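You operate a simulated robot arm through the tools that you are given. There is no shell and no other tool.

You are at the controls of a simulated robot arm. One attempt, no reset.

JOB
Bleed the filter pot that reads low, then stop the pump.
Fine: pump on for it; close the bleed knob once oil shows; leave the other pot and the valves alone.

It is judged by the outcome, as a careful person would: the job done as asked, and still so three seconds after it is handed in. It fails if anything else is knocked over, pushed out of place, dropped, spilled or broken.

ROBOT AND FRAMES
A 7-joint arm with a two-finger parallel gripper, fixed in place. Base frame: the origin is at the foot of the arm, x ahead of it, y to its left, z up; the work surface is at about z = 700. Lengths are in mm, angles in degrees, forces in N, time in s.
Its first joint turns from -166.0 to 166.0 degrees. Payload 4.4 kg.
The TCP is the grasp point between the finger pads, 23 mm short of the fingertips. In the tool frame z runs along the fingers and y along their closing line. Largest opening 94 mm; finger width 38, thickness 10; the body of the gripper, 54 by 96 mm, starts 39 mm behind the TCP.
Orientation is that of the tool frame in the base frame, as [roll, pitch, yaw] about the fixed x, y, z axes, in that order (R = Rz(yaw) Ry(pitch) Rx(roll)). With the fingers straight down and closing along the base's y, the tool's x points along the base's -x, its y along +y and its z along -z.

CONTROLS
- The arm moves only by the tool send_rows. Its argument "rows" is a list of rows, each a list of 3 entries, a list of its own where there are three numbers: the shift along the tool's x, y, z in mm, then the turn, a rotation vector about the tool's x, y, z in degrees, then the closure, from 0 (fully open) to 1 (shut). In form: [[[tx, ty, tz], [rx, ry, rz], grip], ...]. A call has 1 to 20 rows; each row is the pose to reach, as a shift and turn from the pose commanded when the call began, along the tool's axes at that moment. Each row takes 0.2 s and may step no farther than 50 mm and 8.6 degrees from the row before; otherwise, or with a gripper value out of range, the whole call is refused. Where a pose cannot be reached the arm comes as near as it can. A force on the tool above 40 N (or 10 N above the force at the start of the call, whichever is more), or a blocked arm, ends the call early, and 0.2 s more pass. The fingers move at their own pace (about 72 mm/s each) and stop on an object; they squeeze with about 30 N. The grip force told is the motor's: it shows also when the fingers shut on nothing. Time passes only in rows, and 0.2 s behind the last, so rows that repeat a pose let the fingers close. It gives the time, the measured TCP pose, the force on the tool (base axes), the opening and the grip force at its end, in the units of the frame above (readings bear some noise), with the torque about the TCP (base axes, N m) and any sound that the robot's microphone picked up.
- Cameras (640 x 400 px; columns grow to the right, rows downward): "scene" is fixed at [219.9, -500.1, 1480.8]; the picture's right is [0.92, -0.40, 0.00], its down [-0.15, -0.34, -0.93] and it looks along [0.37, 0.85, -0.37] (base axes); focal length 366 px, centre (320, 200). "wrist" rides on the gripper at [86, 16, -74] in the tool frame; the picture's right is [-0.18, 0.98, 0.00], its down [-0.58, -0.11, -0.81] and it looks along [-0.79, -0.15, 0.59] (tool axes); focal length 243 px, centre (320, 200). There is no depth. A picture from a camera that has moved, and an enlarged one, comes with that camera's place and axes in the base frame and with its lens.
- camera(camera): a new picture of that camera. It takes no simulated time.
- close_up(camera, box): a new picture of the part [left, top, right, bottom] of that camera's present view, enlarged. It takes no simulated time.
- finish_job(): hands the job in; it is judged then, once.

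Nothing tells you positions but the pictures and the camera data. Unless the task says otherwise, let go and move clear before handing in.

The tools are called after "Request:" as name(argument=value, ...) on one line, values as JSON. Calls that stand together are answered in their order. send_rows: Moves the arm, as the interface text tells. Its arguments: {"type":"object","properties":{"rows":{"type":"array","items":{"type":"array"}}},"required":["rows"]} The other tools are called the same way: camera (camera) takes a picture; close_up (camera, box) takes an enlarged picture of a part of a camera's view; finish_job () hands the job in.

At the start:

```text
t: 0.0
tool_pos: [335.2, 558.2, 1238.1]
orientation: [-179.9, 0.0, 180.0]
ft_force: [1.0, -0.8, 0.7]
torque: [0.0, 0.04, 0.03]
opening: 94.0
finger_force: 0.0
```

scene: 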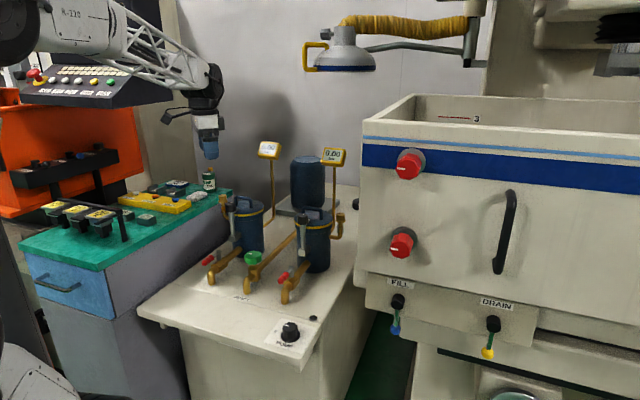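
wrist: 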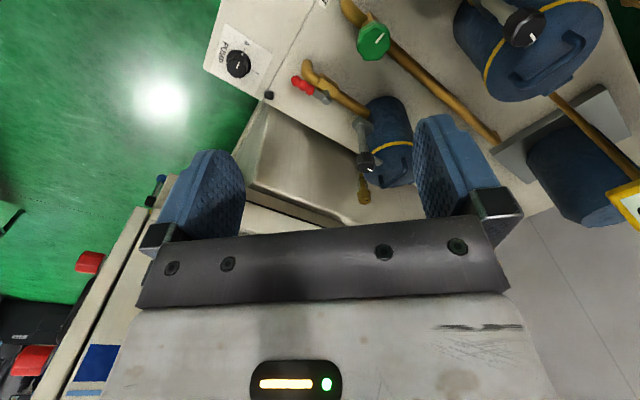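

I see a bench with two filter pots, each with a gauge, and a PUMP knob at the front. I'll take close-ups to read the gauges and find the bleed knobs.

Request:
close_up(camera="scene", box=[190, 130, 370, 310])

Request:
close_up(camera="scene", box=[245, 130, 365, 200])

Request:
close_up(camera="scene", box=[220, 280, 360, 370])

Request:
close_up(camera="wrist", box=[200, 0, 420, 140])

Request:
close_up(camera="wrist", box=[320, 0, 640, 220])

```text
2.22 times, centred on (280, 220) of scene
camera zoom: at [219.9, -500.1, 1480.8], right [0.92, -0.4, 0.0], down [-0.15, -0.34, -0.93], along [0.37, 0.85, -0.37], focal length 813 px, centre (409, 156)
```

zoom: 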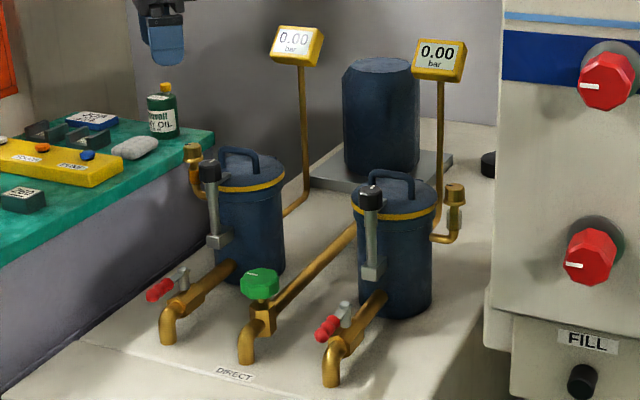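

```text
5.33 times, centred on (305, 165) of scene
camera zoom: at [219.9, -500.1, 1480.8], right [0.92, -0.4, 0.0], down [-0.15, -0.34, -0.93], along [0.37, 0.85, -0.37], focal length 1952 px, centre (400, 387)
```

zoom: 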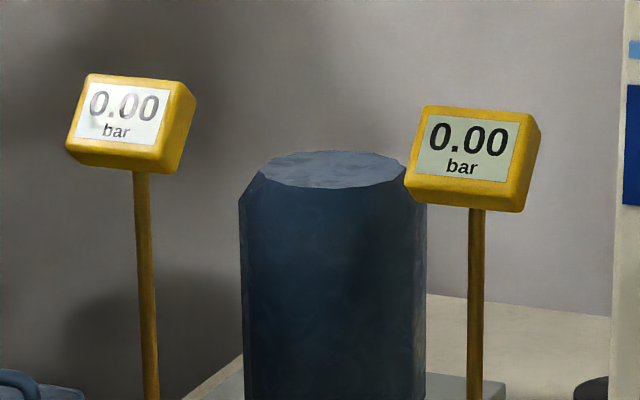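

```text
4.44 times, centred on (290, 325) of scene
camera zoom: at [219.9, -500.1, 1480.8], right [0.92, -0.4, 0.0], down [-0.15, -0.34, -0.93], along [0.37, 0.85, -0.37], focal length 1627 px, centre (453, -356)
```

zoom: 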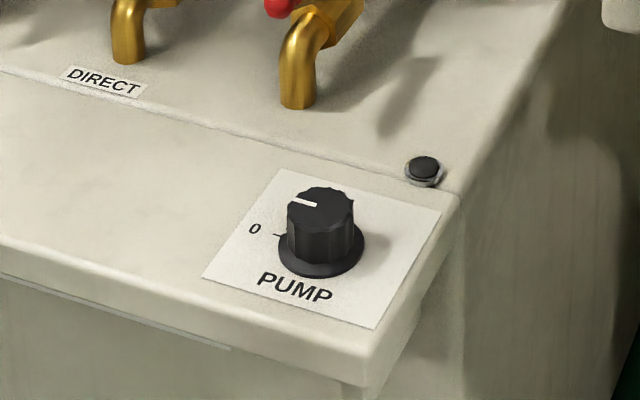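

```text
2.86 times, centred on (310, 70) of wrist
camera zoom: at [248.6, 574.2, 1314.6], right [0.18, 0.98, 0.0], down [0.58, -0.11, 0.81], along [0.79, -0.15, -0.59], focal length 693 px, centre (349, 571)
```

zoom: 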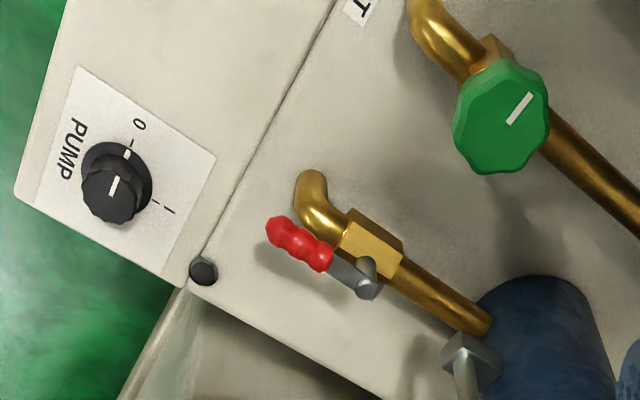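

```text
1.82 times, centred on (480, 110) of wrist
camera zoom: at [248.6, 574.2, 1314.6], right [0.18, 0.98, 0.0], down [0.58, -0.11, 0.81], along [0.79, -0.15, -0.59], focal length 441 px, centre (29, 364)
```

zoom: 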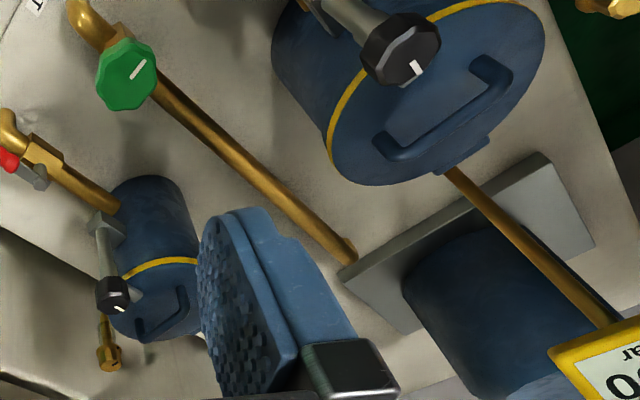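

Both gauges read 0.00 because the pump is off. I triangulate the pump knob at about (483, 332, 710), the right bleed knob at about (633, 605, 940) and the left one at about (418, 816, 941). I'll move to above the pump knob first and look again.

Request:
send_rows(rows=[[[-13, -20, 30], [0, 0, 0], 0], [[-28, -42, 63], [0, 0, 0], 0], [[-43, -65, 98], [0, 0, 0], 0], [[-58, -88, 133], [0, 0, 0], 0], [[-73, -111, 168], [0, 0, 0], 0], [[-88, -134, 203], [0, 0, 0], 0], [[-103, -157, 238], [0, 0, 0], 0], [[-118, -180, 270], [0, 0, 0], 0], [[-133, -203, 300], [0, 0, 0], 0], [[-143, -220, 325], [0, 0, 0], 0], [[-148, -226, 338], [0, 0, 0], 0]])

Request:
camera(camera="wrist")

Request:
camera(camera="scene")

```text
t: 2.4
tool_pos: [481.3, 331.5, 900.7]
orientation: [180.0, 0.0, -180.0]
ft_force: [0.3, -0.3, -0.3]
torque: [0.0, -0.03, -0.03]
opening: 93.9
finger_force: 0.1
```

```text
taken
camera wrist: at [396.0, 347.8, 976.2], right [0.18, 0.98, 0.0], down [0.58, -0.11, 0.81], along [0.79, -0.15, -0.59], focal length 243 px, centre (320, 200)
```

wrist: 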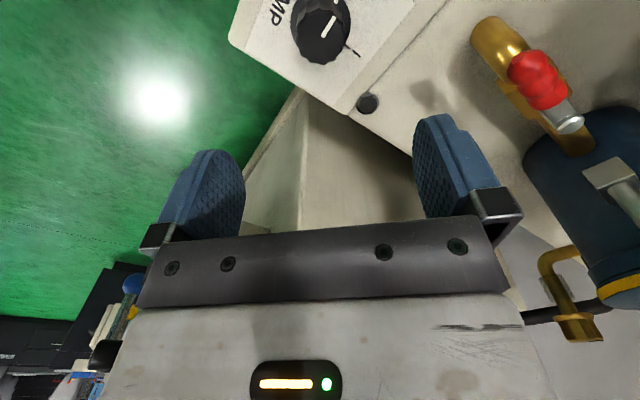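

```text
taken
```

scene: 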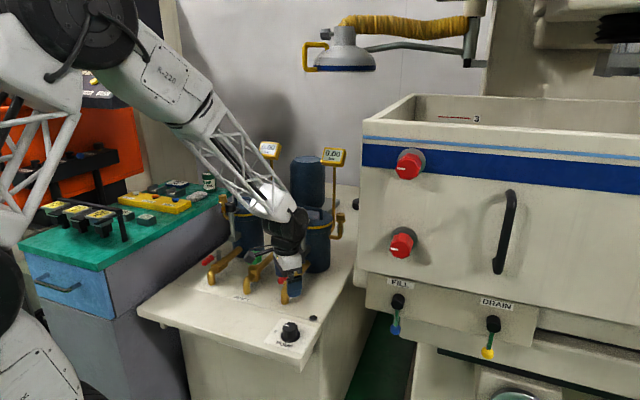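

Request:
close_up(camera="wrist", box=[240, 0, 400, 100])

Request:
close_up(camera="scene", box=[255, 300, 335, 350])

```text
4.00 times, centred on (320, 50) of wrist
camera zoom: at [396.0, 347.8, 976.2], right [0.18, 0.98, 0.0], down [0.58, -0.11, 0.81], along [0.79, -0.15, -0.59], focal length 970 px, centre (320, 800)
```

zoom: 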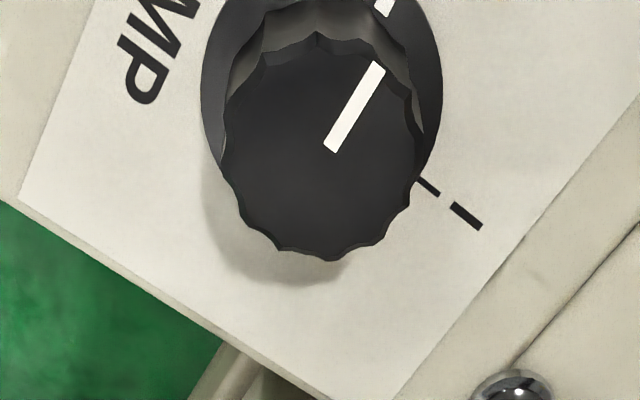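

```text
8.00 times, centred on (295, 325) of scene
camera zoom: at [219.9, -500.1, 1480.8], right [0.92, -0.4, 0.0], down [-0.15, -0.34, -0.93], along [0.37, 0.85, -0.37], focal length 2928 px, centre (520, -800)
```

zoom: 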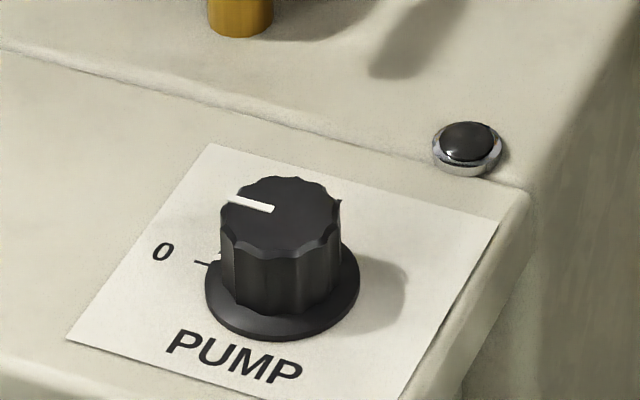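

The pump knob is at about (484, 332), its top near z 727, and its pointer is at 0. The "I" mark sits about 90° clockwise as seen from above, so I'll pre-turn the wrist -45° and come down close over it.

Request:
send_rows(rows=[[[0, 0, 15], [0, 0, -7.5], 0], [[-1, 0, 35], [0, 0, -15], 0], [[-1, 0, 55], [0, 0, -22.5], 0], [[-1, 0, 75], [0, 0, -30], 0], [[-1, 0, 90], [0, 0, -37.5], 0], [[-1, 0, 100], [0, 0, -45], 0], [[-1, 0, 105], [0, 0, -45], 0]])

Request:
camera(camera="wrist")

Request:
close_up(camera="scene", box=[235, 260, 355, 350])

```text
t: 4.0
tool_pos: [483.0, 331.9, 796.6]
orientation: [180.0, 0.0, -134.8]
ft_force: [-0.1, 0.3, -0.1]
torque: [0.01, 0.01, 0.02]
opening: 94.0
finger_force: 0.1
```

```text
taken
camera wrist: at [411.3, 282.0, 871.4], right [-0.57, 0.82, 0.0], down [0.49, 0.34, 0.81], along [0.66, 0.46, -0.59], focal length 243 px, centre (320, 200)
```

wrist: 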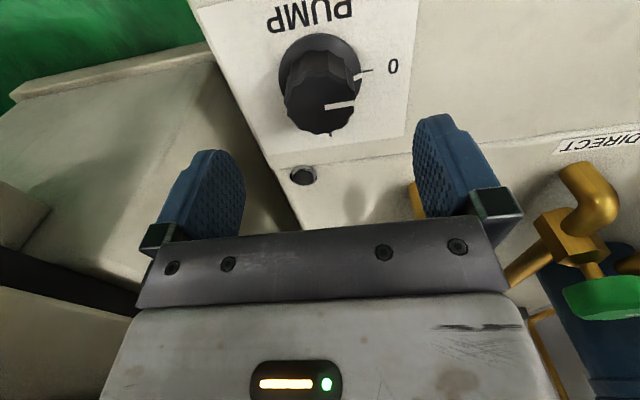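

```text
4.44 times, centred on (295, 305) of scene
camera zoom: at [219.9, -500.1, 1480.8], right [0.92, -0.4, 0.0], down [-0.15, -0.34, -0.93], along [0.37, 0.85, -0.37], focal length 1627 px, centre (431, -267)
```

zoom: 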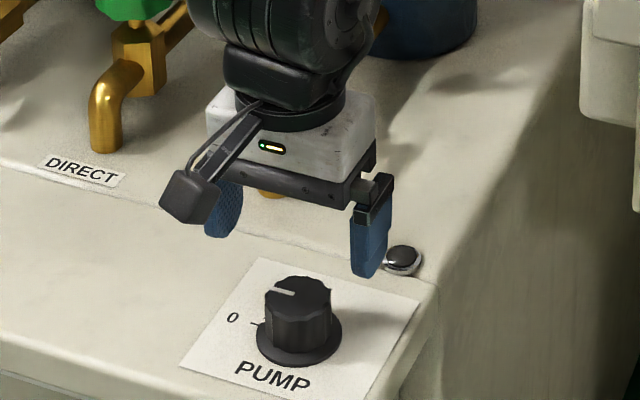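

The knob is centred between the fingers along the closing line, so I'll descend with the pads around the upper knob and close.

Request:
send_rows(rows=[[[-1, 0, 20], [0, 0, 0], 0], [[-2, 0, 40], [0, 0, 0], 0], [[-2, 0, 56], [0, 0, 0], 0], [[-2, 0, 66], [0, 0, 0], 0], [[-2, 0, 66], [0, 0, 0], 0.3], [[-2, 0, 66], [0, 0, 0], 0.6], [[-2, 0, 66], [0, 0, 0], 0.8], [[-2, 0, 66], [0, 0, 0], 0.8]])

Request:
close_up(camera="scene", box=[235, 270, 355, 360])

Request:
camera(camera="wrist")

```text
t: 5.8
tool_pos: [486.6, 334.8, 731.2]
orientation: [-180.0, 0.0, -135.0]
ft_force: [6.8, -3.4, -3.1]
torque: [0.74, -0.1, 0.02]
opening: 43.8
finger_force: 45.3
```

```text
4.44 times, centred on (295, 315) of scene
camera zoom: at [219.9, -500.1, 1480.8], right [0.92, -0.4, 0.0], down [-0.15, -0.34, -0.93], along [0.37, 0.85, -0.37], focal length 1627 px, centre (431, -311)
```

zoom: 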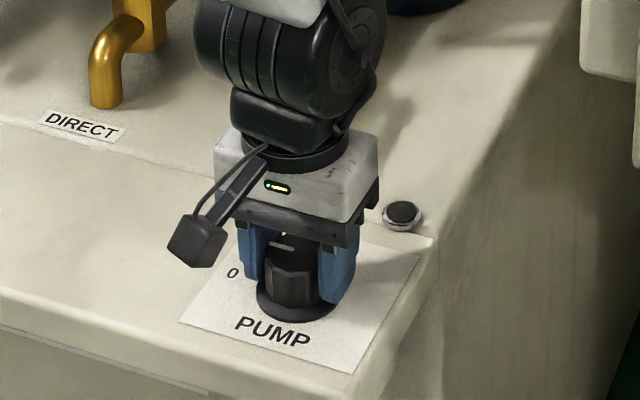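

```text
taken
camera wrist: at [412.9, 284.0, 805.4], right [-0.56, 0.83, 0.0], down [0.49, 0.33, 0.81], along [0.67, 0.46, -0.59], focal length 243 px, centre (320, 200)
```

wrist: 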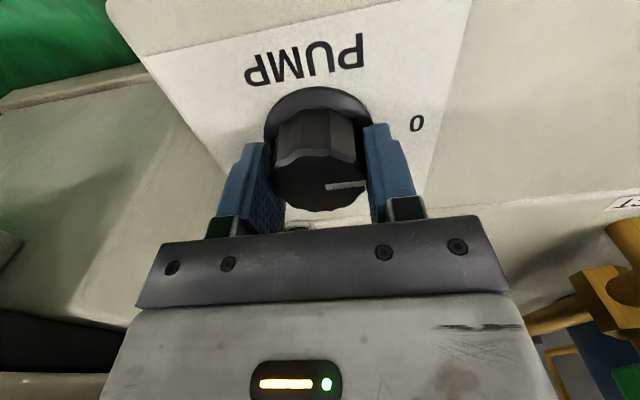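

The fingers hold the pump knob at 43.8 mm. I'm turning it about 92° clockwise from 0 to I.

Request:
send_rows(rows=[[[0, 0, 0], [0, 0, 7], 0.8], [[0, 0, 0], [0, 0, 14], 0.8], [[0, 0, 0], [0, 0, 21], 0.8], [[0, 0, 0], [0, 0, 28], 0.8], [[0, 0, 0], [0, 0, 35], 0.8], [[0, 0, 0], [0, 0, 42], 0.8], [[0, 0, 0], [0, 0, 49], 0.8], [[0, 0, 0], [0, 0, 56], 0.8], [[0, 0, 0], [0, 0, 63], 0.8], [[0, 0, 0], [0, 0, 70], 0.8], [[0, 0, 0], [0, 0, 77], 0.8], [[0, 0, 0], [0, 0, 84], 0.8], [[0, 0, 0], [0, 0, 90], 0.8], [[0, 0, 0], [0, 0, 92], 0.8]])

Request:
camera(camera="wrist")

Request:
camera(camera="scene")

Request:
close_up(camera="scene", box=[190, 130, 370, 310])

```text
t: 6.7
tool_pos: [486.0, 332.0, 730.4]
orientation: [-180.0, 0.0, -158.2]
ft_force: [8.4, -5.4, -4.2]
torque: [0.32, -0.12, 0.03]
opening: 44.0
finger_force: 44.9
stopped in row 4: the force on the tool passed its limit at 42 N (the readings are from after the stop); the commanded pose is now the measured one
```

```text
taken
camera wrist: at [399.7, 315.7, 805.4], right [-0.19, 0.98, 0.0], down [0.58, 0.11, 0.81], along [0.79, 0.16, -0.59], focal length 243 px, centre (320, 200)
```

wrist: 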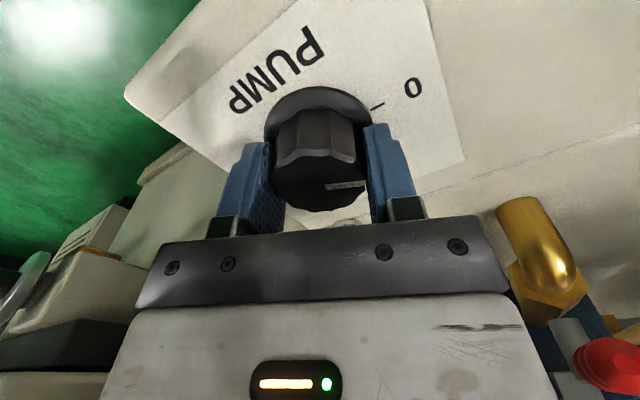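

```text
taken
```

scene: 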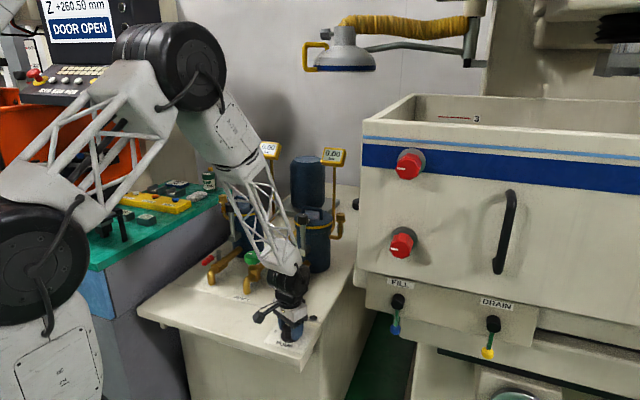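

```text
2.22 times, centred on (280, 220) of scene
camera zoom: at [219.9, -500.1, 1480.8], right [0.92, -0.4, 0.0], down [-0.15, -0.34, -0.93], along [0.37, 0.85, -0.37], focal length 813 px, centre (409, 156)
```

zoom: 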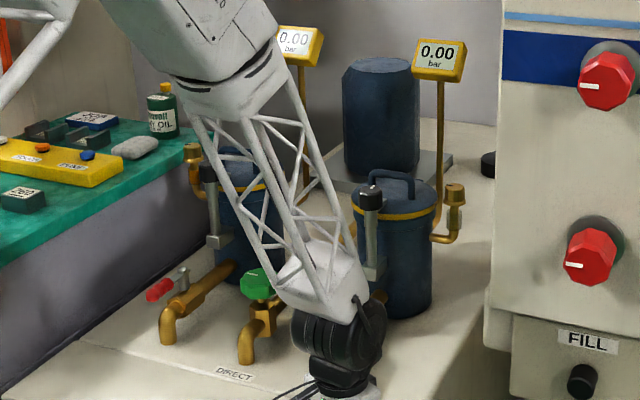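

The knob followed for about 23° and then the side force tripped the limit, since my grasp was a few mm off the knob axis. Closing-line data put the axis near (482.7, 331), so I'll loosen, recentre, regrip and continue.

Request:
send_rows(rows=[[[0, 0, 0], [0, 0, 0], 0.4], [[0, 0, 0], [0, 0, 0], 0.4], [[2, 0.2, 0], [0, 0, 0], 0.4], [[3.4, 0.3, 0], [0, 0, 0], 0.4], [[3.4, 0.3, 0], [0, 0, 0], 0.8], [[3.4, 0.3, 0], [0, 0, 0], 0.8]])

Request:
camera(camera="wrist")

```text
t: 8.1
tool_pos: [483.7, 331.4, 730.2]
orientation: [180.0, 0.1, -158.2]
ft_force: [14.3, -23.0, 2.3]
torque: [-0.38, -0.23, -0.01]
opening: 44.0
finger_force: 45.3
```

```text
taken
camera wrist: at [396.6, 314.6, 805.5], right [-0.19, 0.98, 0.0], down [0.58, 0.11, 0.81], along [0.79, 0.16, -0.59], focal length 243 px, centre (320, 200)
```

wrist: 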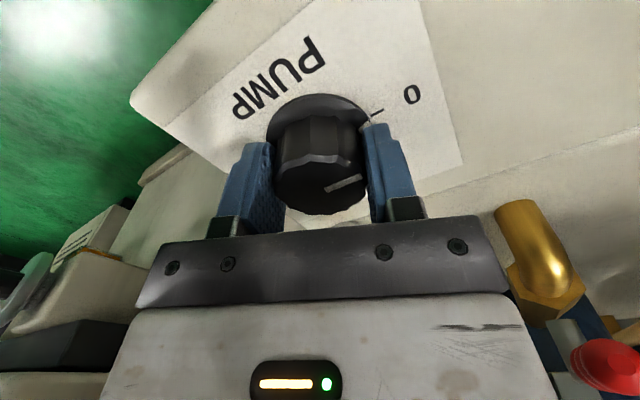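

Request:
send_rows(rows=[[[0, -0.5, 0], [0, 0, 0], 0.8], [[0, -0.5, 0], [0, 0, 0], 0.8]])

```text
t: 8.7
tool_pos: [483.2, 331.8, 728.9]
orientation: [179.9, 0.0, -158.2]
ft_force: [9.9, -24.7, 4.0]
torque: [0.09, -0.88, -0.03]
opening: 43.7
finger_force: 44.4
```

Request:
send_rows(rows=[[[0, -1.5, 0], [0, 0, 0], 0.8], [[0, -1.5, 0], [0, 0, 0], 0.8]])

```text
t: 9.5
tool_pos: [483.1, 330.9, 730.2]
orientation: [-180.0, 0.0, -158.1]
ft_force: [-7.8, 15.5, -3.4]
torque: [-0.14, 0.61, -0.24]
opening: 43.5
finger_force: 44.4
stopped in row 2: the force on the tool passed its limit at 43 N (the readings are from after the stop); the commanded pose is now the measured one
```

Request:
send_rows(rows=[[[0, 0.4, 0], [0, 0, 0], 0.8], [[0, 0.4, 0], [0, 0, 0], 0.8]])

```text
t: 10.1
tool_pos: [483.3, 332.4, 729.4]
orientation: [180.0, 0.1, -158.2]
ft_force: [-7.1, 3.9, 3.0]
torque: [0.19, -0.54, -0.18]
opening: 43.7
finger_force: 44.8
```

Request:
send_rows(rows=[[[0, 0, 0], [0, 0, 4], 0.8], [[0, 0, 0], [0, 0, 8], 0.8], [[0, 0, 0], [0, 0, 12], 0.8], [[0, 0, 0], [0, 0, 16], 0.8], [[0, 0, 0], [0, 0, 20], 0.8]])

Request:
close_up(camera="wrist", box=[200, 50, 440, 250])

```text
t: 11.3
tool_pos: [482.1, 332.2, 730.1]
orientation: [-180.0, 0.1, -178.2]
ft_force: [-8.2, 6.7, 1.8]
torque: [-0.11, -0.12, 0.04]
opening: 43.6
finger_force: 45.7
```

```text
2.00 times, centred on (320, 150) of wrist
camera zoom: at [395.9, 345.3, 805.4], right [0.15, 0.99, 0.0], down [0.58, -0.09, 0.81], along [0.8, -0.12, -0.59], focal length 485 px, centre (320, 300)
```

zoom: 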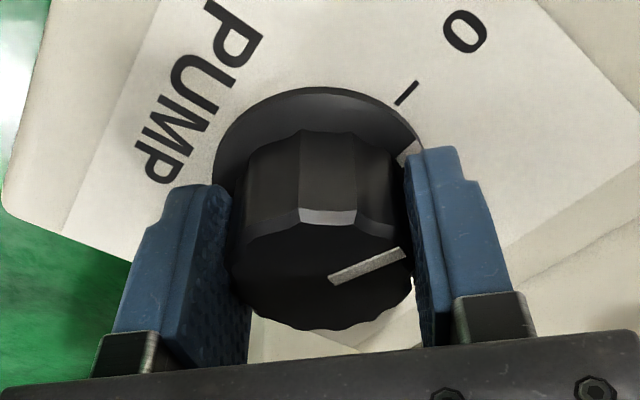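

The centring works: forces stay small and the knob turns with the fingers. The pointer is at about 113° azimuth with I at about 44°, so I'll continue.

Request:
send_rows(rows=[[[0, 0, 0], [0, 0, 4], 0.8], [[0, 0, 0], [0, 0, 8], 0.8], [[0, 0, 0], [0, 0, 12], 0.8], [[0, 0, 0], [0, 0, 16], 0.8], [[0, 0, 0], [0, 0, 20], 0.8], [[0, 0, 0], [0, 0, 25], 0.8], [[0, 0, 0], [0, 0, 30], 0.8], [[0, 0, 0], [0, 0, 35], 0.8]])

Request:
close_up(camera="wrist", box=[200, 50, 440, 250])

Request:
close_up(camera="scene", box=[245, 130, 365, 200])

```text
t: 12.6
tool_pos: [483.7, 332.0, 730.8]
orientation: [179.9, 0.0, 160.2]
ft_force: [-9.8, 11.8, -1.7]
torque: [-0.09, 0.1, -0.02]
opening: 43.6
finger_force: 44.4
stopped in row 6: the force on the tool passed its limit at 41 N (the readings are from after the stop); the commanded pose is now the measured one
```

```text
2.00 times, centred on (320, 150) of wrist
camera zoom: at [406.9, 376.4, 805.4], right [0.5, 0.86, 0.0], down [0.51, -0.3, 0.81], along [0.7, -0.41, -0.59], focal length 485 px, centre (320, 300)
```

zoom: 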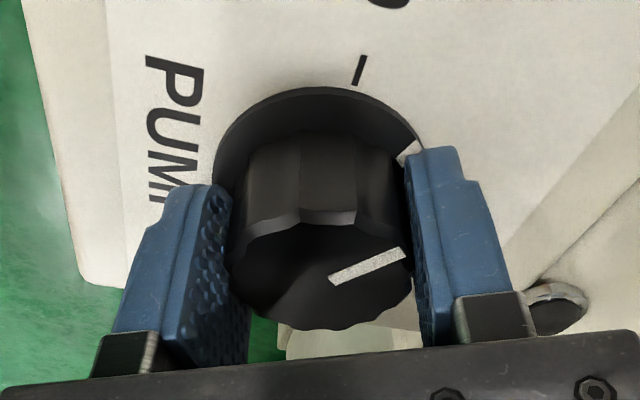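

```text
5.33 times, centred on (305, 165) of scene
camera zoom: at [219.9, -500.1, 1480.8], right [0.92, -0.4, 0.0], down [-0.15, -0.34, -0.93], along [0.37, 0.85, -0.37], focal length 1952 px, centre (400, 387)
```

zoom: 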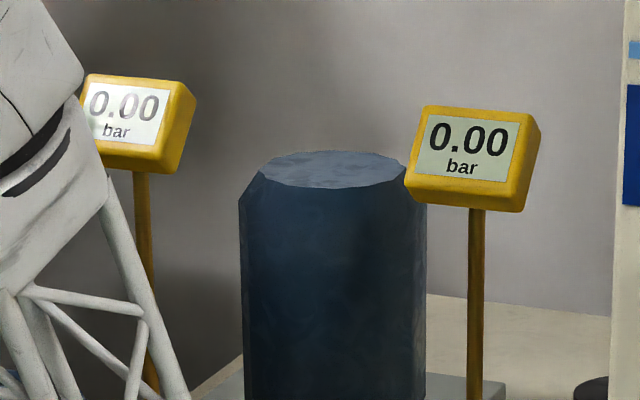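

Request:
send_rows(rows=[[[0.7, 0.4, 0], [0, 0, 0], 0.8], [[0.7, 0.4, 0], [0, 0, 3], 0.8], [[0.7, 0.4, 0], [0, 0, 6], 0.8], [[0.7, 0.4, 0], [0, 0, 9], 0.8], [[0.7, 0.4, 0], [0, 0, 12], 0.8], [[0.7, 0.4, 0], [0, 0, 15], 0.8]])

```text
t: 14.0
tool_pos: [481.7, 332.4, 729.3]
orientation: [180.0, 0.0, 145.2]
ft_force: [22.8, -9.9, -11.6]
torque: [-0.56, -0.17, -0.02]
opening: 43.8
finger_force: 44.9
```

Request:
send_rows(rows=[[[-0.6, 0.15, 0], [0, 0, 0], 0.8], [[-0.6, 0.15, 0], [0, 0, 0], 0.8], [[-0.6, 0.15, 0], [0, 0, 3], 0.8], [[-0.6, 0.15, 0], [0, 0, 6], 0.8], [[-0.6, 0.15, 0], [0, 0, 9], 0.8], [[-0.6, 0.15, 0], [0, 0, 12], 0.8]])

Request:
close_up(camera="wrist", box=[200, 50, 440, 250])

Request:
close_up(camera="scene", box=[245, 130, 365, 200])

```text
t: 15.4
tool_pos: [482.9, 332.2, 730.0]
orientation: [179.9, 0.0, 133.3]
ft_force: [8.4, 11.0, -17.3]
torque: [0.03, -0.18, -0.04]
opening: 43.6
finger_force: 45.4
```

```text
2.00 times, centred on (320, 150) of wrist
camera zoom: at [435.6, 406.5, 805.5], right [0.84, 0.54, 0.0], down [0.32, -0.5, 0.81], along [0.44, -0.68, -0.59], focal length 485 px, centre (320, 300)
```

zoom: 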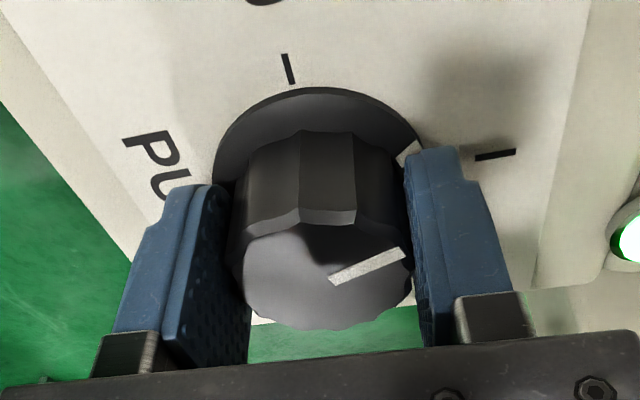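

```text
5.33 times, centred on (305, 165) of scene
camera zoom: at [219.9, -500.1, 1480.8], right [0.92, -0.4, 0.0], down [-0.15, -0.34, -0.93], along [0.37, 0.85, -0.37], focal length 1952 px, centre (400, 387)
```

zoom: 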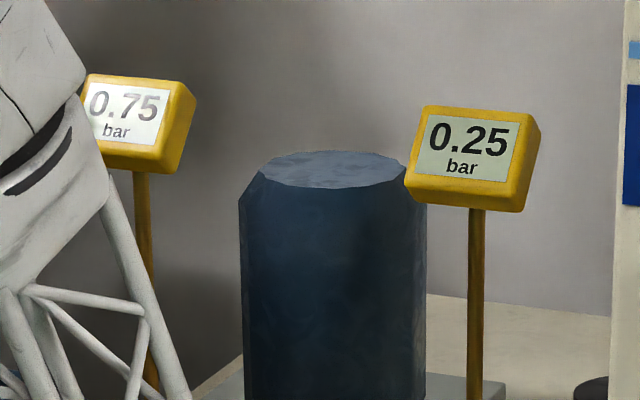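

The pump is running: the lamp is green, the left gauge reads 0.75 and the right one 0.25. The pointer is still about 15° short of I, so I'll finish the turn.

Request:
send_rows(rows=[[[0.1, 0.3, 0.3], [0, 0, 0], 0.8], [[0.1, 0.3, 0.3], [0, 0, 3], 0.8], [[0.1, 0.3, 0.3], [0, 0, 6], 0.8], [[0.1, 0.3, 0.3], [0, 0, 9], 0.8], [[0.1, 0.3, 0.3], [0, 0, 12], 0.8], [[0.1, 0.3, 0.3], [0, 0, 15], 0.8]])

Request:
close_up(camera="wrist", box=[200, 50, 440, 250])

Request:
close_up(camera="scene", box=[245, 130, 365, 200])

```text
t: 16.8
tool_pos: [483.6, 332.3, 731.0]
orientation: [180.0, 0.1, 118.2]
ft_force: [-3.8, -4.9, 9.7]
torque: [-0.75, 0.08, -0.13]
opening: 43.9
finger_force: 45.0
```

```text
2.00 times, centred on (320, 150) of wrist
camera zoom: at [456.6, 416.4, 805.5], right [0.95, 0.3, 0.0], down [0.18, -0.56, 0.81], along [0.24, -0.77, -0.59], focal length 485 px, centre (320, 300)
```

zoom: 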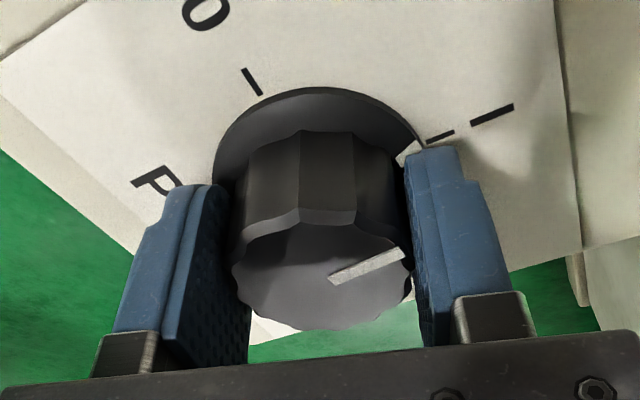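

```text
5.33 times, centred on (305, 165) of scene
camera zoom: at [219.9, -500.1, 1480.8], right [0.92, -0.4, 0.0], down [-0.15, -0.34, -0.93], along [0.37, 0.85, -0.37], focal length 1952 px, centre (400, 387)
```

zoom: 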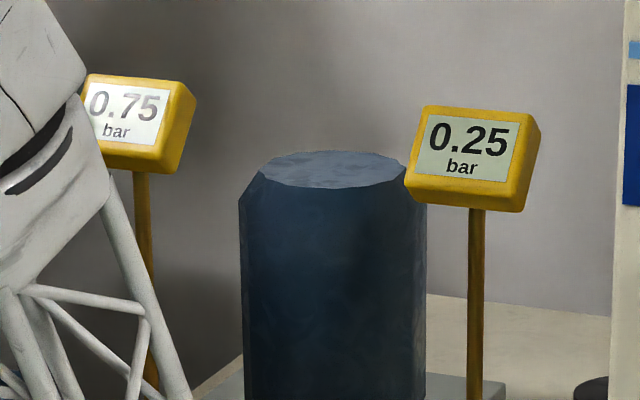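

Request:
send_rows(rows=[[[0, 0, 0], [0, 0, 2], 0.8], [[0, 0, 0], [0, 0, 4], 0.8], [[0, 0, 0], [0, 0, 4], 0.4], [[0, 0, 0], [0, 0, 4], 0], [[0, 0, 0], [0, 0, 4], 0], [[0, 0, -20], [0, 0, 4], 0], [[0, 0, -60], [0, 0, 4], 0], [[0, 0, -100], [0, 0, 4], 0], [[0, 0, -120], [0, 0, 4], 0]])

Request:
camera(camera="wrist")

Request:
camera(camera="scene")

Request:
close_up(camera="scene", box=[235, 270, 355, 360])

Request:
close_up(camera="scene", box=[200, 130, 360, 230])

```text
t: 18.8
tool_pos: [483.8, 333.6, 848.4]
orientation: [179.9, 0.0, 114.4]
ft_force: [0.0, 0.4, -0.8]
torque: [-0.03, 0.04, -0.01]
opening: 94.1
finger_force: 0.1
```

```text
taken
camera wrist: at [462.2, 417.8, 924.2], right [0.97, 0.24, 0.0], down [0.14, -0.58, 0.81], along [0.19, -0.78, -0.59], focal length 243 px, centre (320, 200)
```

wrist: 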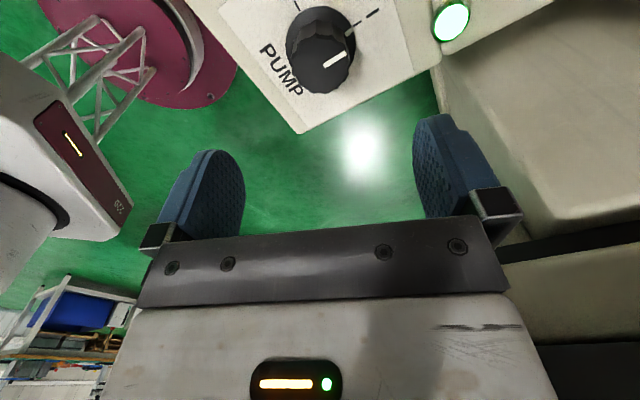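

```text
taken
```

scene: 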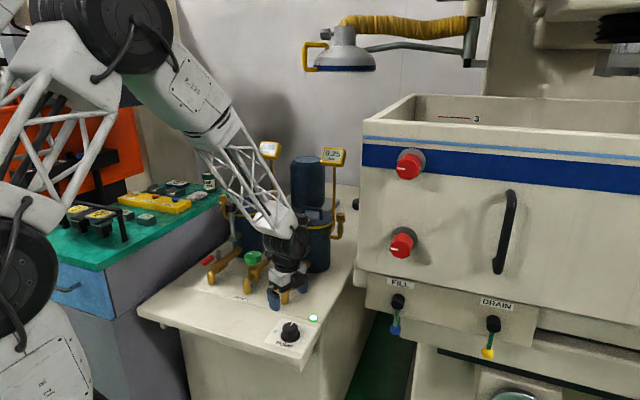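

```text
4.44 times, centred on (295, 315) of scene
camera zoom: at [219.9, -500.1, 1480.8], right [0.92, -0.4, 0.0], down [-0.15, -0.34, -0.93], along [0.37, 0.85, -0.37], focal length 1627 px, centre (431, -311)
```

zoom: 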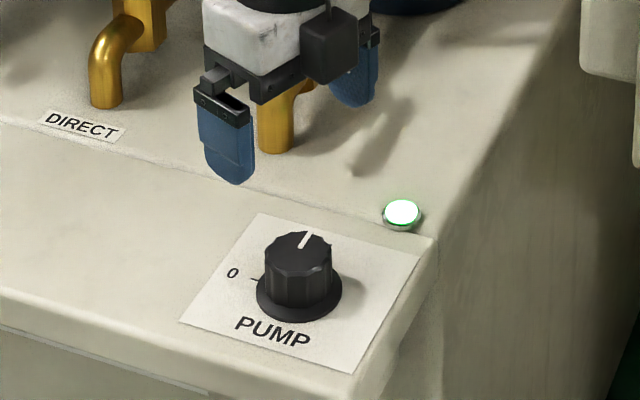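

```text
4.00 times, centred on (280, 180) of scene
camera zoom: at [219.9, -500.1, 1480.8], right [0.92, -0.4, 0.0], down [-0.15, -0.34, -0.93], along [0.37, 0.85, -0.37], focal length 1464 px, centre (480, 280)
```

zoom: 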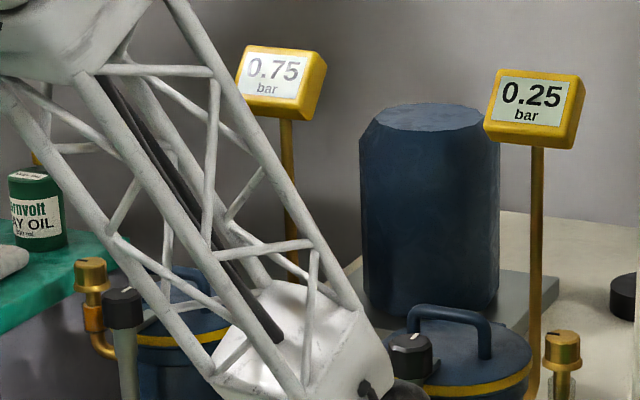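

The pump now sits at I and stays there; left reads 0.75 and right 0.25, so the right pot is low. Next I'll rise and look down on the right pot to see which part is its bleed knob and where oil will show.

Request:
send_rows(rows=[[[0, 0, -45], [0, 0, 0], 0], [[0, 0, -90], [0, 0, 0], 0], [[0, 0, -135], [0, 0, -8], 0], [[0, 0, -180], [0, 0, -16], 0], [[0, 0, -225], [0, 0, -24], 0], [[10, 10, -260], [0, 0, -32], 0], [[25, 30, -275], [0, 0, -40], 0], [[45, 55, -283], [0, 0, -48], 0], [[65, 80, -283], [0, 0, -56], 0], [[85, 107, -283], [0, 0, -64], 0], [[105, 135, -283], [0, 0, -72], 0], [[125, 160, -283], [0, 0, -80], 0], [[145, 190, -283], [0, 0, -88], 0], [[160, 210, -283], [0, 0, -96], 0], [[170, 223, -283], [0, 0, -104], 0], [[172, 226, -283], [0, 0, -110], 0]])

Request:
camera(camera="wrist")

Request:
camera(camera="scene")

Request:
close_up(camera="wrist", box=[160, 0, 480, 200])

```text
t: 22.2
tool_pos: [617.9, 582.4, 1133.5]
orientation: [180.0, 0.1, -135.6]
ft_force: [-0.3, 0.2, -0.2]
torque: [-0.01, 0.0, -0.01]
opening: 94.3
finger_force: 0.1
```

```text
taken
camera wrist: at [544.5, 533.3, 1208.4], right [-0.56, 0.83, 0.0], down [0.49, 0.33, 0.81], along [0.67, 0.45, -0.59], focal length 243 px, centre (320, 200)
```

wrist: 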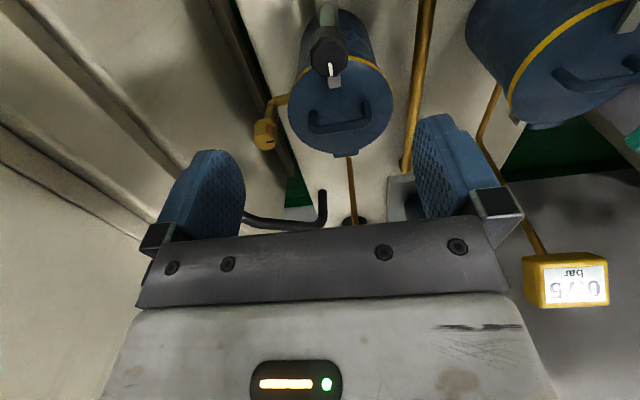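

```text
taken
```

scene: 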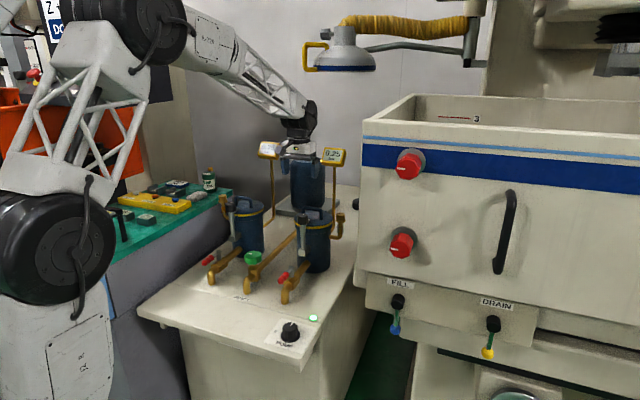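

```text
2.00 times, centred on (320, 100) of wrist
camera zoom: at [544.5, 533.3, 1208.4], right [-0.56, 0.83, 0.0], down [0.49, 0.33, 0.81], along [0.67, 0.45, -0.59], focal length 485 px, centre (320, 400)
```

zoom: 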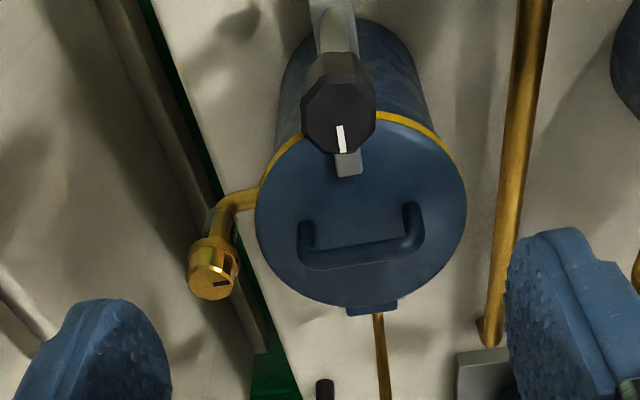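

Request:
close_up(camera="scene", box=[290, 195, 362, 240])

Request:
close_up(camera="scene", box=[215, 190, 279, 230])

Request:
close_up(camera="scene", box=[330, 195, 362, 215])

Request:
close_up(camera="wrist", box=[240, 80, 320, 160])

Request:
close_up(camera="wrist", box=[290, 0, 400, 100])

```text
8.89 times, centred on (326, 218) of scene
camera zoom: at [219.9, -500.1, 1480.8], right [0.92, -0.4, 0.0], down [-0.15, -0.34, -0.93], along [0.37, 0.85, -0.37], focal length 3253 px, centre (267, 44)
```

zoom: 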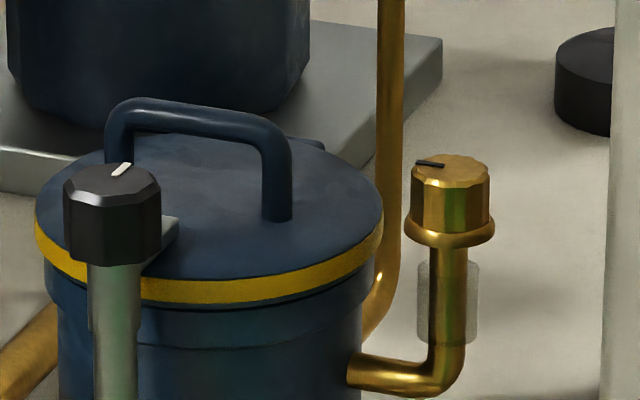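

```text
10.00 times, centred on (247, 210) of scene
camera zoom: at [219.9, -500.1, 1480.8], right [0.92, -0.4, 0.0], down [-0.15, -0.34, -0.93], along [0.37, 0.85, -0.37], focal length 3660 px, centre (1050, 100)
```

zoom: 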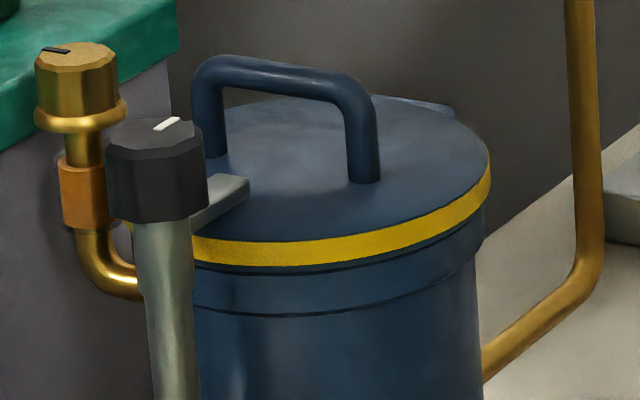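

```text
16.00 times, centred on (346, 205) of scene
camera zoom: at [219.9, -500.1, 1480.8], right [0.92, -0.4, 0.0], down [-0.15, -0.34, -0.93], along [0.37, 0.85, -0.37], focal length 5856 px, centre (-96, 120)
```

zoom: 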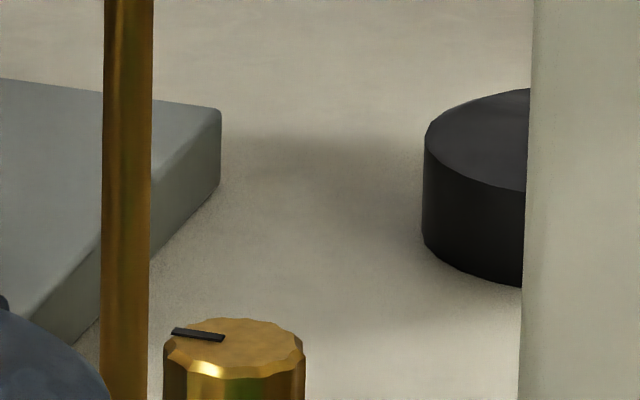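

```text
5.00 times, centred on (280, 120) of wrist
camera zoom: at [544.5, 533.3, 1208.4], right [-0.56, 0.83, 0.0], down [0.49, 0.33, 0.81], along [0.67, 0.45, -0.59], focal length 1213 px, centre (520, 600)
```

zoom: 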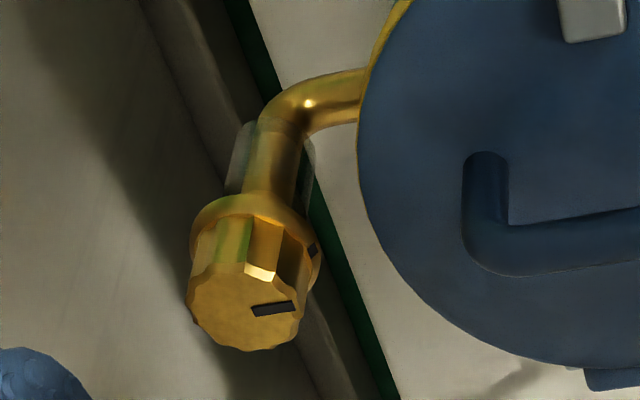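

```text
4.00 times, centred on (345, 50) of wrist
camera zoom: at [544.5, 533.3, 1208.4], right [-0.56, 0.83, 0.0], down [0.49, 0.33, 0.81], along [0.67, 0.45, -0.59], focal length 970 px, centre (220, 800)
```

zoom: 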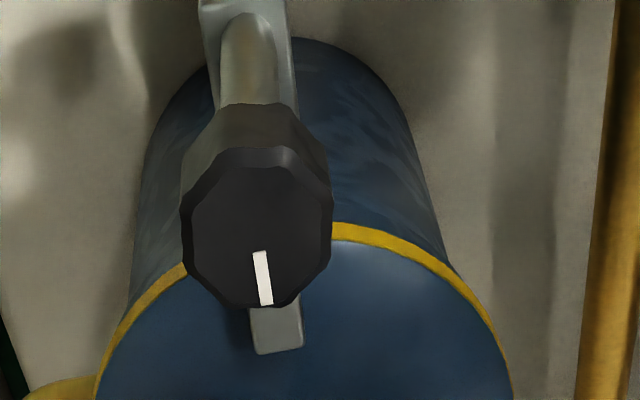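

I can now tell the parts apart. The black knob is the lid clamp, and the brass knob on the side elbow with a sight glass below it is the bleed knob; the right glass is clear and the left amber. The right bleed knob is at about (781, 597), top z ≈ 934, near my reach limit, so I'll move above it at a safe height to check.

Request:
send_rows(rows=[[[-8, -6, 10], [0, 0, 7.5], 0], [[-18, -15, 20], [0, 0, 15], 0], [[-30, -25, 30], [0, 0, 22.5], 0], [[-42, -35, 40], [0, 0, 30], 0], [[-54, -45, 50], [0, 0, 37.5], 0], [[-66, -55, 60], [0, 0, 45], 0], [[-78, -65, 70], [0, 0, 52.5], 0], [[-90, -75, 80], [0, 0, 60], 0], [[-102, -85, 90], [0, 0, 67.5], 0], [[-114, -95, 98], [0, 0, 75], 0], [[-123, -101, 103], [0, 0, 82.5], 0], [[-127, -103.4, 103], [0, 0, 89.4], 0]])

Request:
camera(camera="wrist")

Request:
camera(camera="scene")

Request:
close_up(camera="scene", box=[270, 130, 366, 240])

```text
t: 24.8
tool_pos: [781.0, 597.7, 1031.2]
orientation: [179.9, 0.0, 134.8]
ft_force: [0.7, 0.3, 0.9]
torque: [0.01, 0.04, 0.03]
opening: 94.2
finger_force: 0.1
```

```text
taken
camera wrist: at [731.9, 669.7, 1105.6], right [0.83, 0.56, 0.0], down [0.33, -0.49, 0.81], along [0.45, -0.67, -0.59], focal length 243 px, centre (320, 200)
```

wrist: 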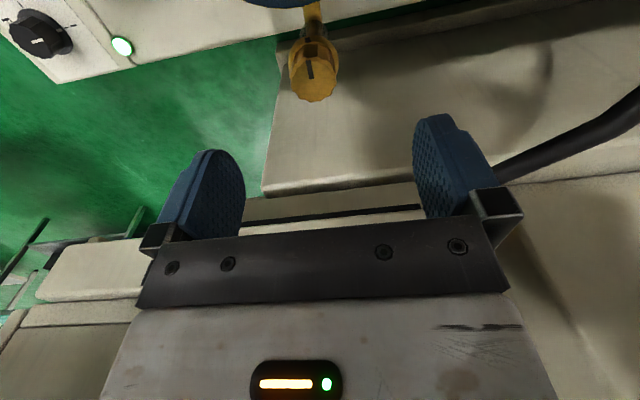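

```text
taken
```

scene: 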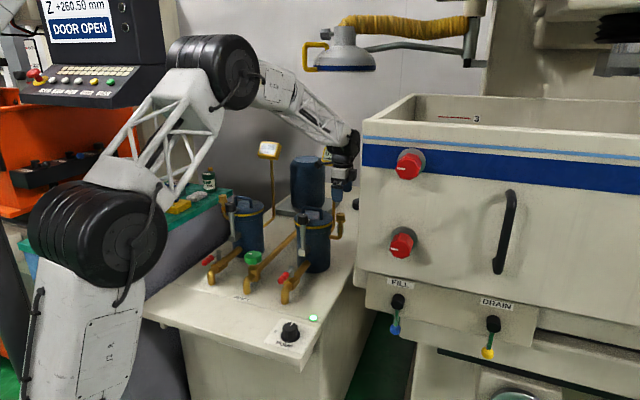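

```text
3.64 times, centred on (318, 185) of scene
camera zoom: at [219.9, -500.1, 1480.8], right [0.92, -0.4, 0.0], down [-0.15, -0.34, -0.93], along [0.37, 0.85, -0.37], focal length 1331 px, centre (327, 254)
```

zoom: 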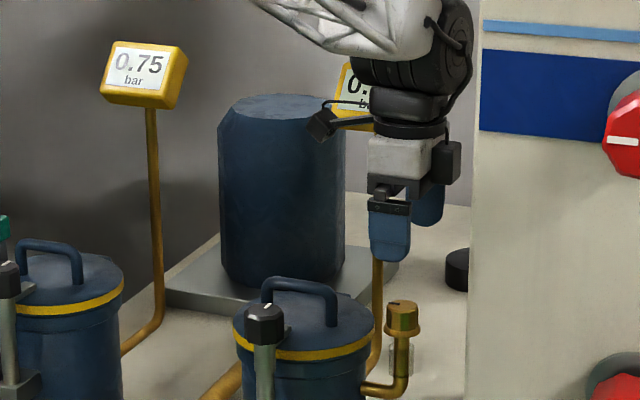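

The pose above the bleed knob is reachable. A close-up will refine the knob's position.

Request:
close_up(camera="wrist", box=[260, 0, 370, 110])

Request:
close_up(camera="scene", box=[310, 160, 374, 240])

```text
3.64 times, centred on (315, 55) of wrist
camera zoom: at [731.9, 669.7, 1105.6], right [0.83, 0.56, 0.0], down [0.33, -0.49, 0.81], along [0.45, -0.67, -0.59], focal length 882 px, centre (338, 727)
```

zoom: 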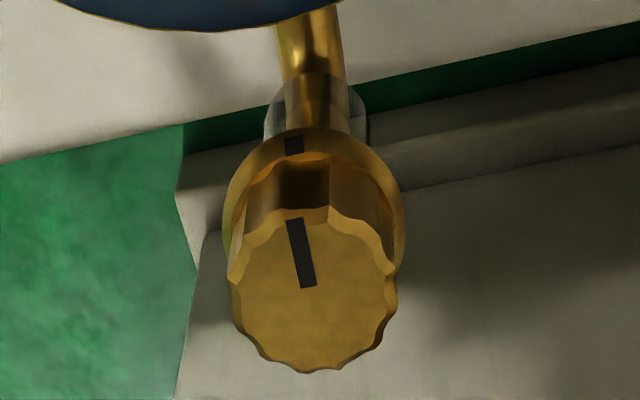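

```text
5.00 times, centred on (342, 200) of scene
camera zoom: at [219.9, -500.1, 1480.8], right [0.92, -0.4, 0.0], down [-0.15, -0.34, -0.93], along [0.37, 0.85, -0.37], focal length 1830 px, centre (210, 200)
```

zoom: 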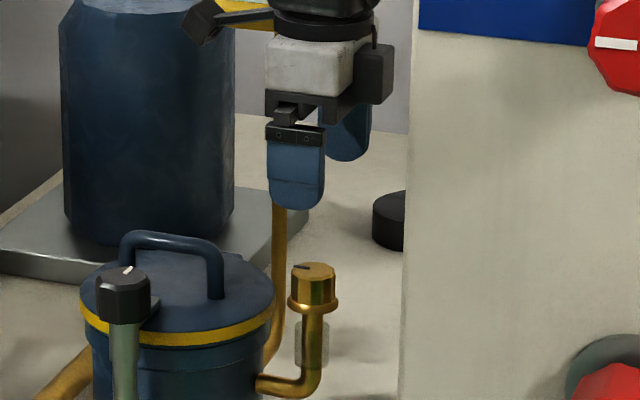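

Request:
send_rows(rows=[[[-0.7, -1.4, 20], [0, 0, 0], 0], [[-1.4, -2.8, 40], [0, 0, 0], 0], [[-1.4, -2.8, 52], [0, 0, 0], 0], [[-1.4, -2.8, 52], [0, 0, 0], 0]])

Request:
camera(camera="wrist")

Request:
close_up(camera="scene", box=[310, 160, 374, 240])

```text
t: 25.8
tool_pos: [779.9, 594.8, 978.8]
orientation: [180.0, 0.0, 134.9]
ft_force: [0.4, -0.5, 0.0]
torque: [0.02, -0.03, -0.04]
opening: 94.0
finger_force: 0.1
```

```text
taken
camera wrist: at [730.5, 666.4, 1053.8], right [0.83, 0.56, 0.0], down [0.33, -0.49, 0.81], along [0.45, -0.67, -0.59], focal length 243 px, centre (320, 200)
```

wrist: 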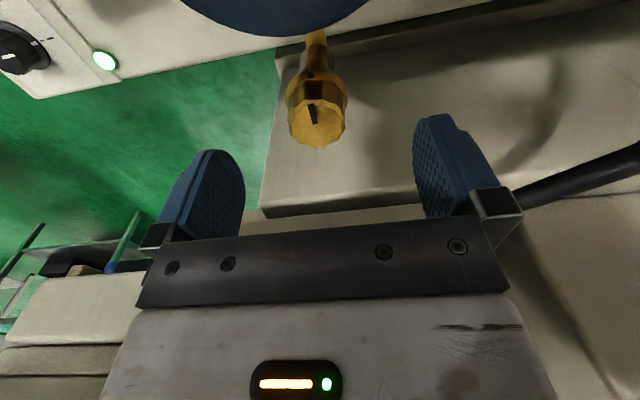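

```text
5.00 times, centred on (342, 200) of scene
camera zoom: at [219.9, -500.1, 1480.8], right [0.92, -0.4, 0.0], down [-0.15, -0.34, -0.93], along [0.37, 0.85, -0.37], focal length 1830 px, centre (210, 200)
```

zoom: 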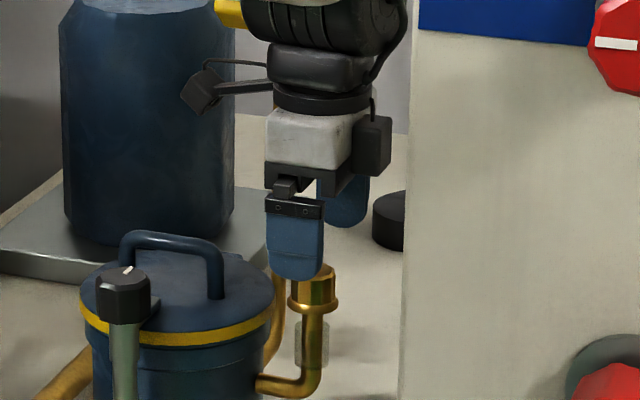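

Request:
close_up(camera="wrist", box=[260, 60, 380, 160])

```text
4.00 times, centred on (320, 110) of wrist
camera zoom: at [730.5, 666.4, 1053.8], right [0.83, 0.56, 0.0], down [0.33, -0.49, 0.81], along [0.45, -0.67, -0.59], focal length 970 px, centre (320, 560)
```

zoom: 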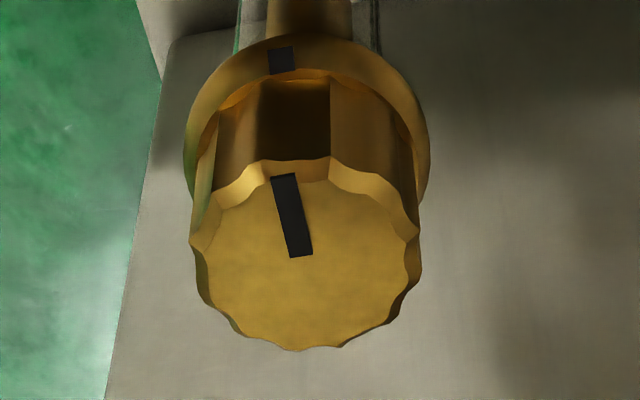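

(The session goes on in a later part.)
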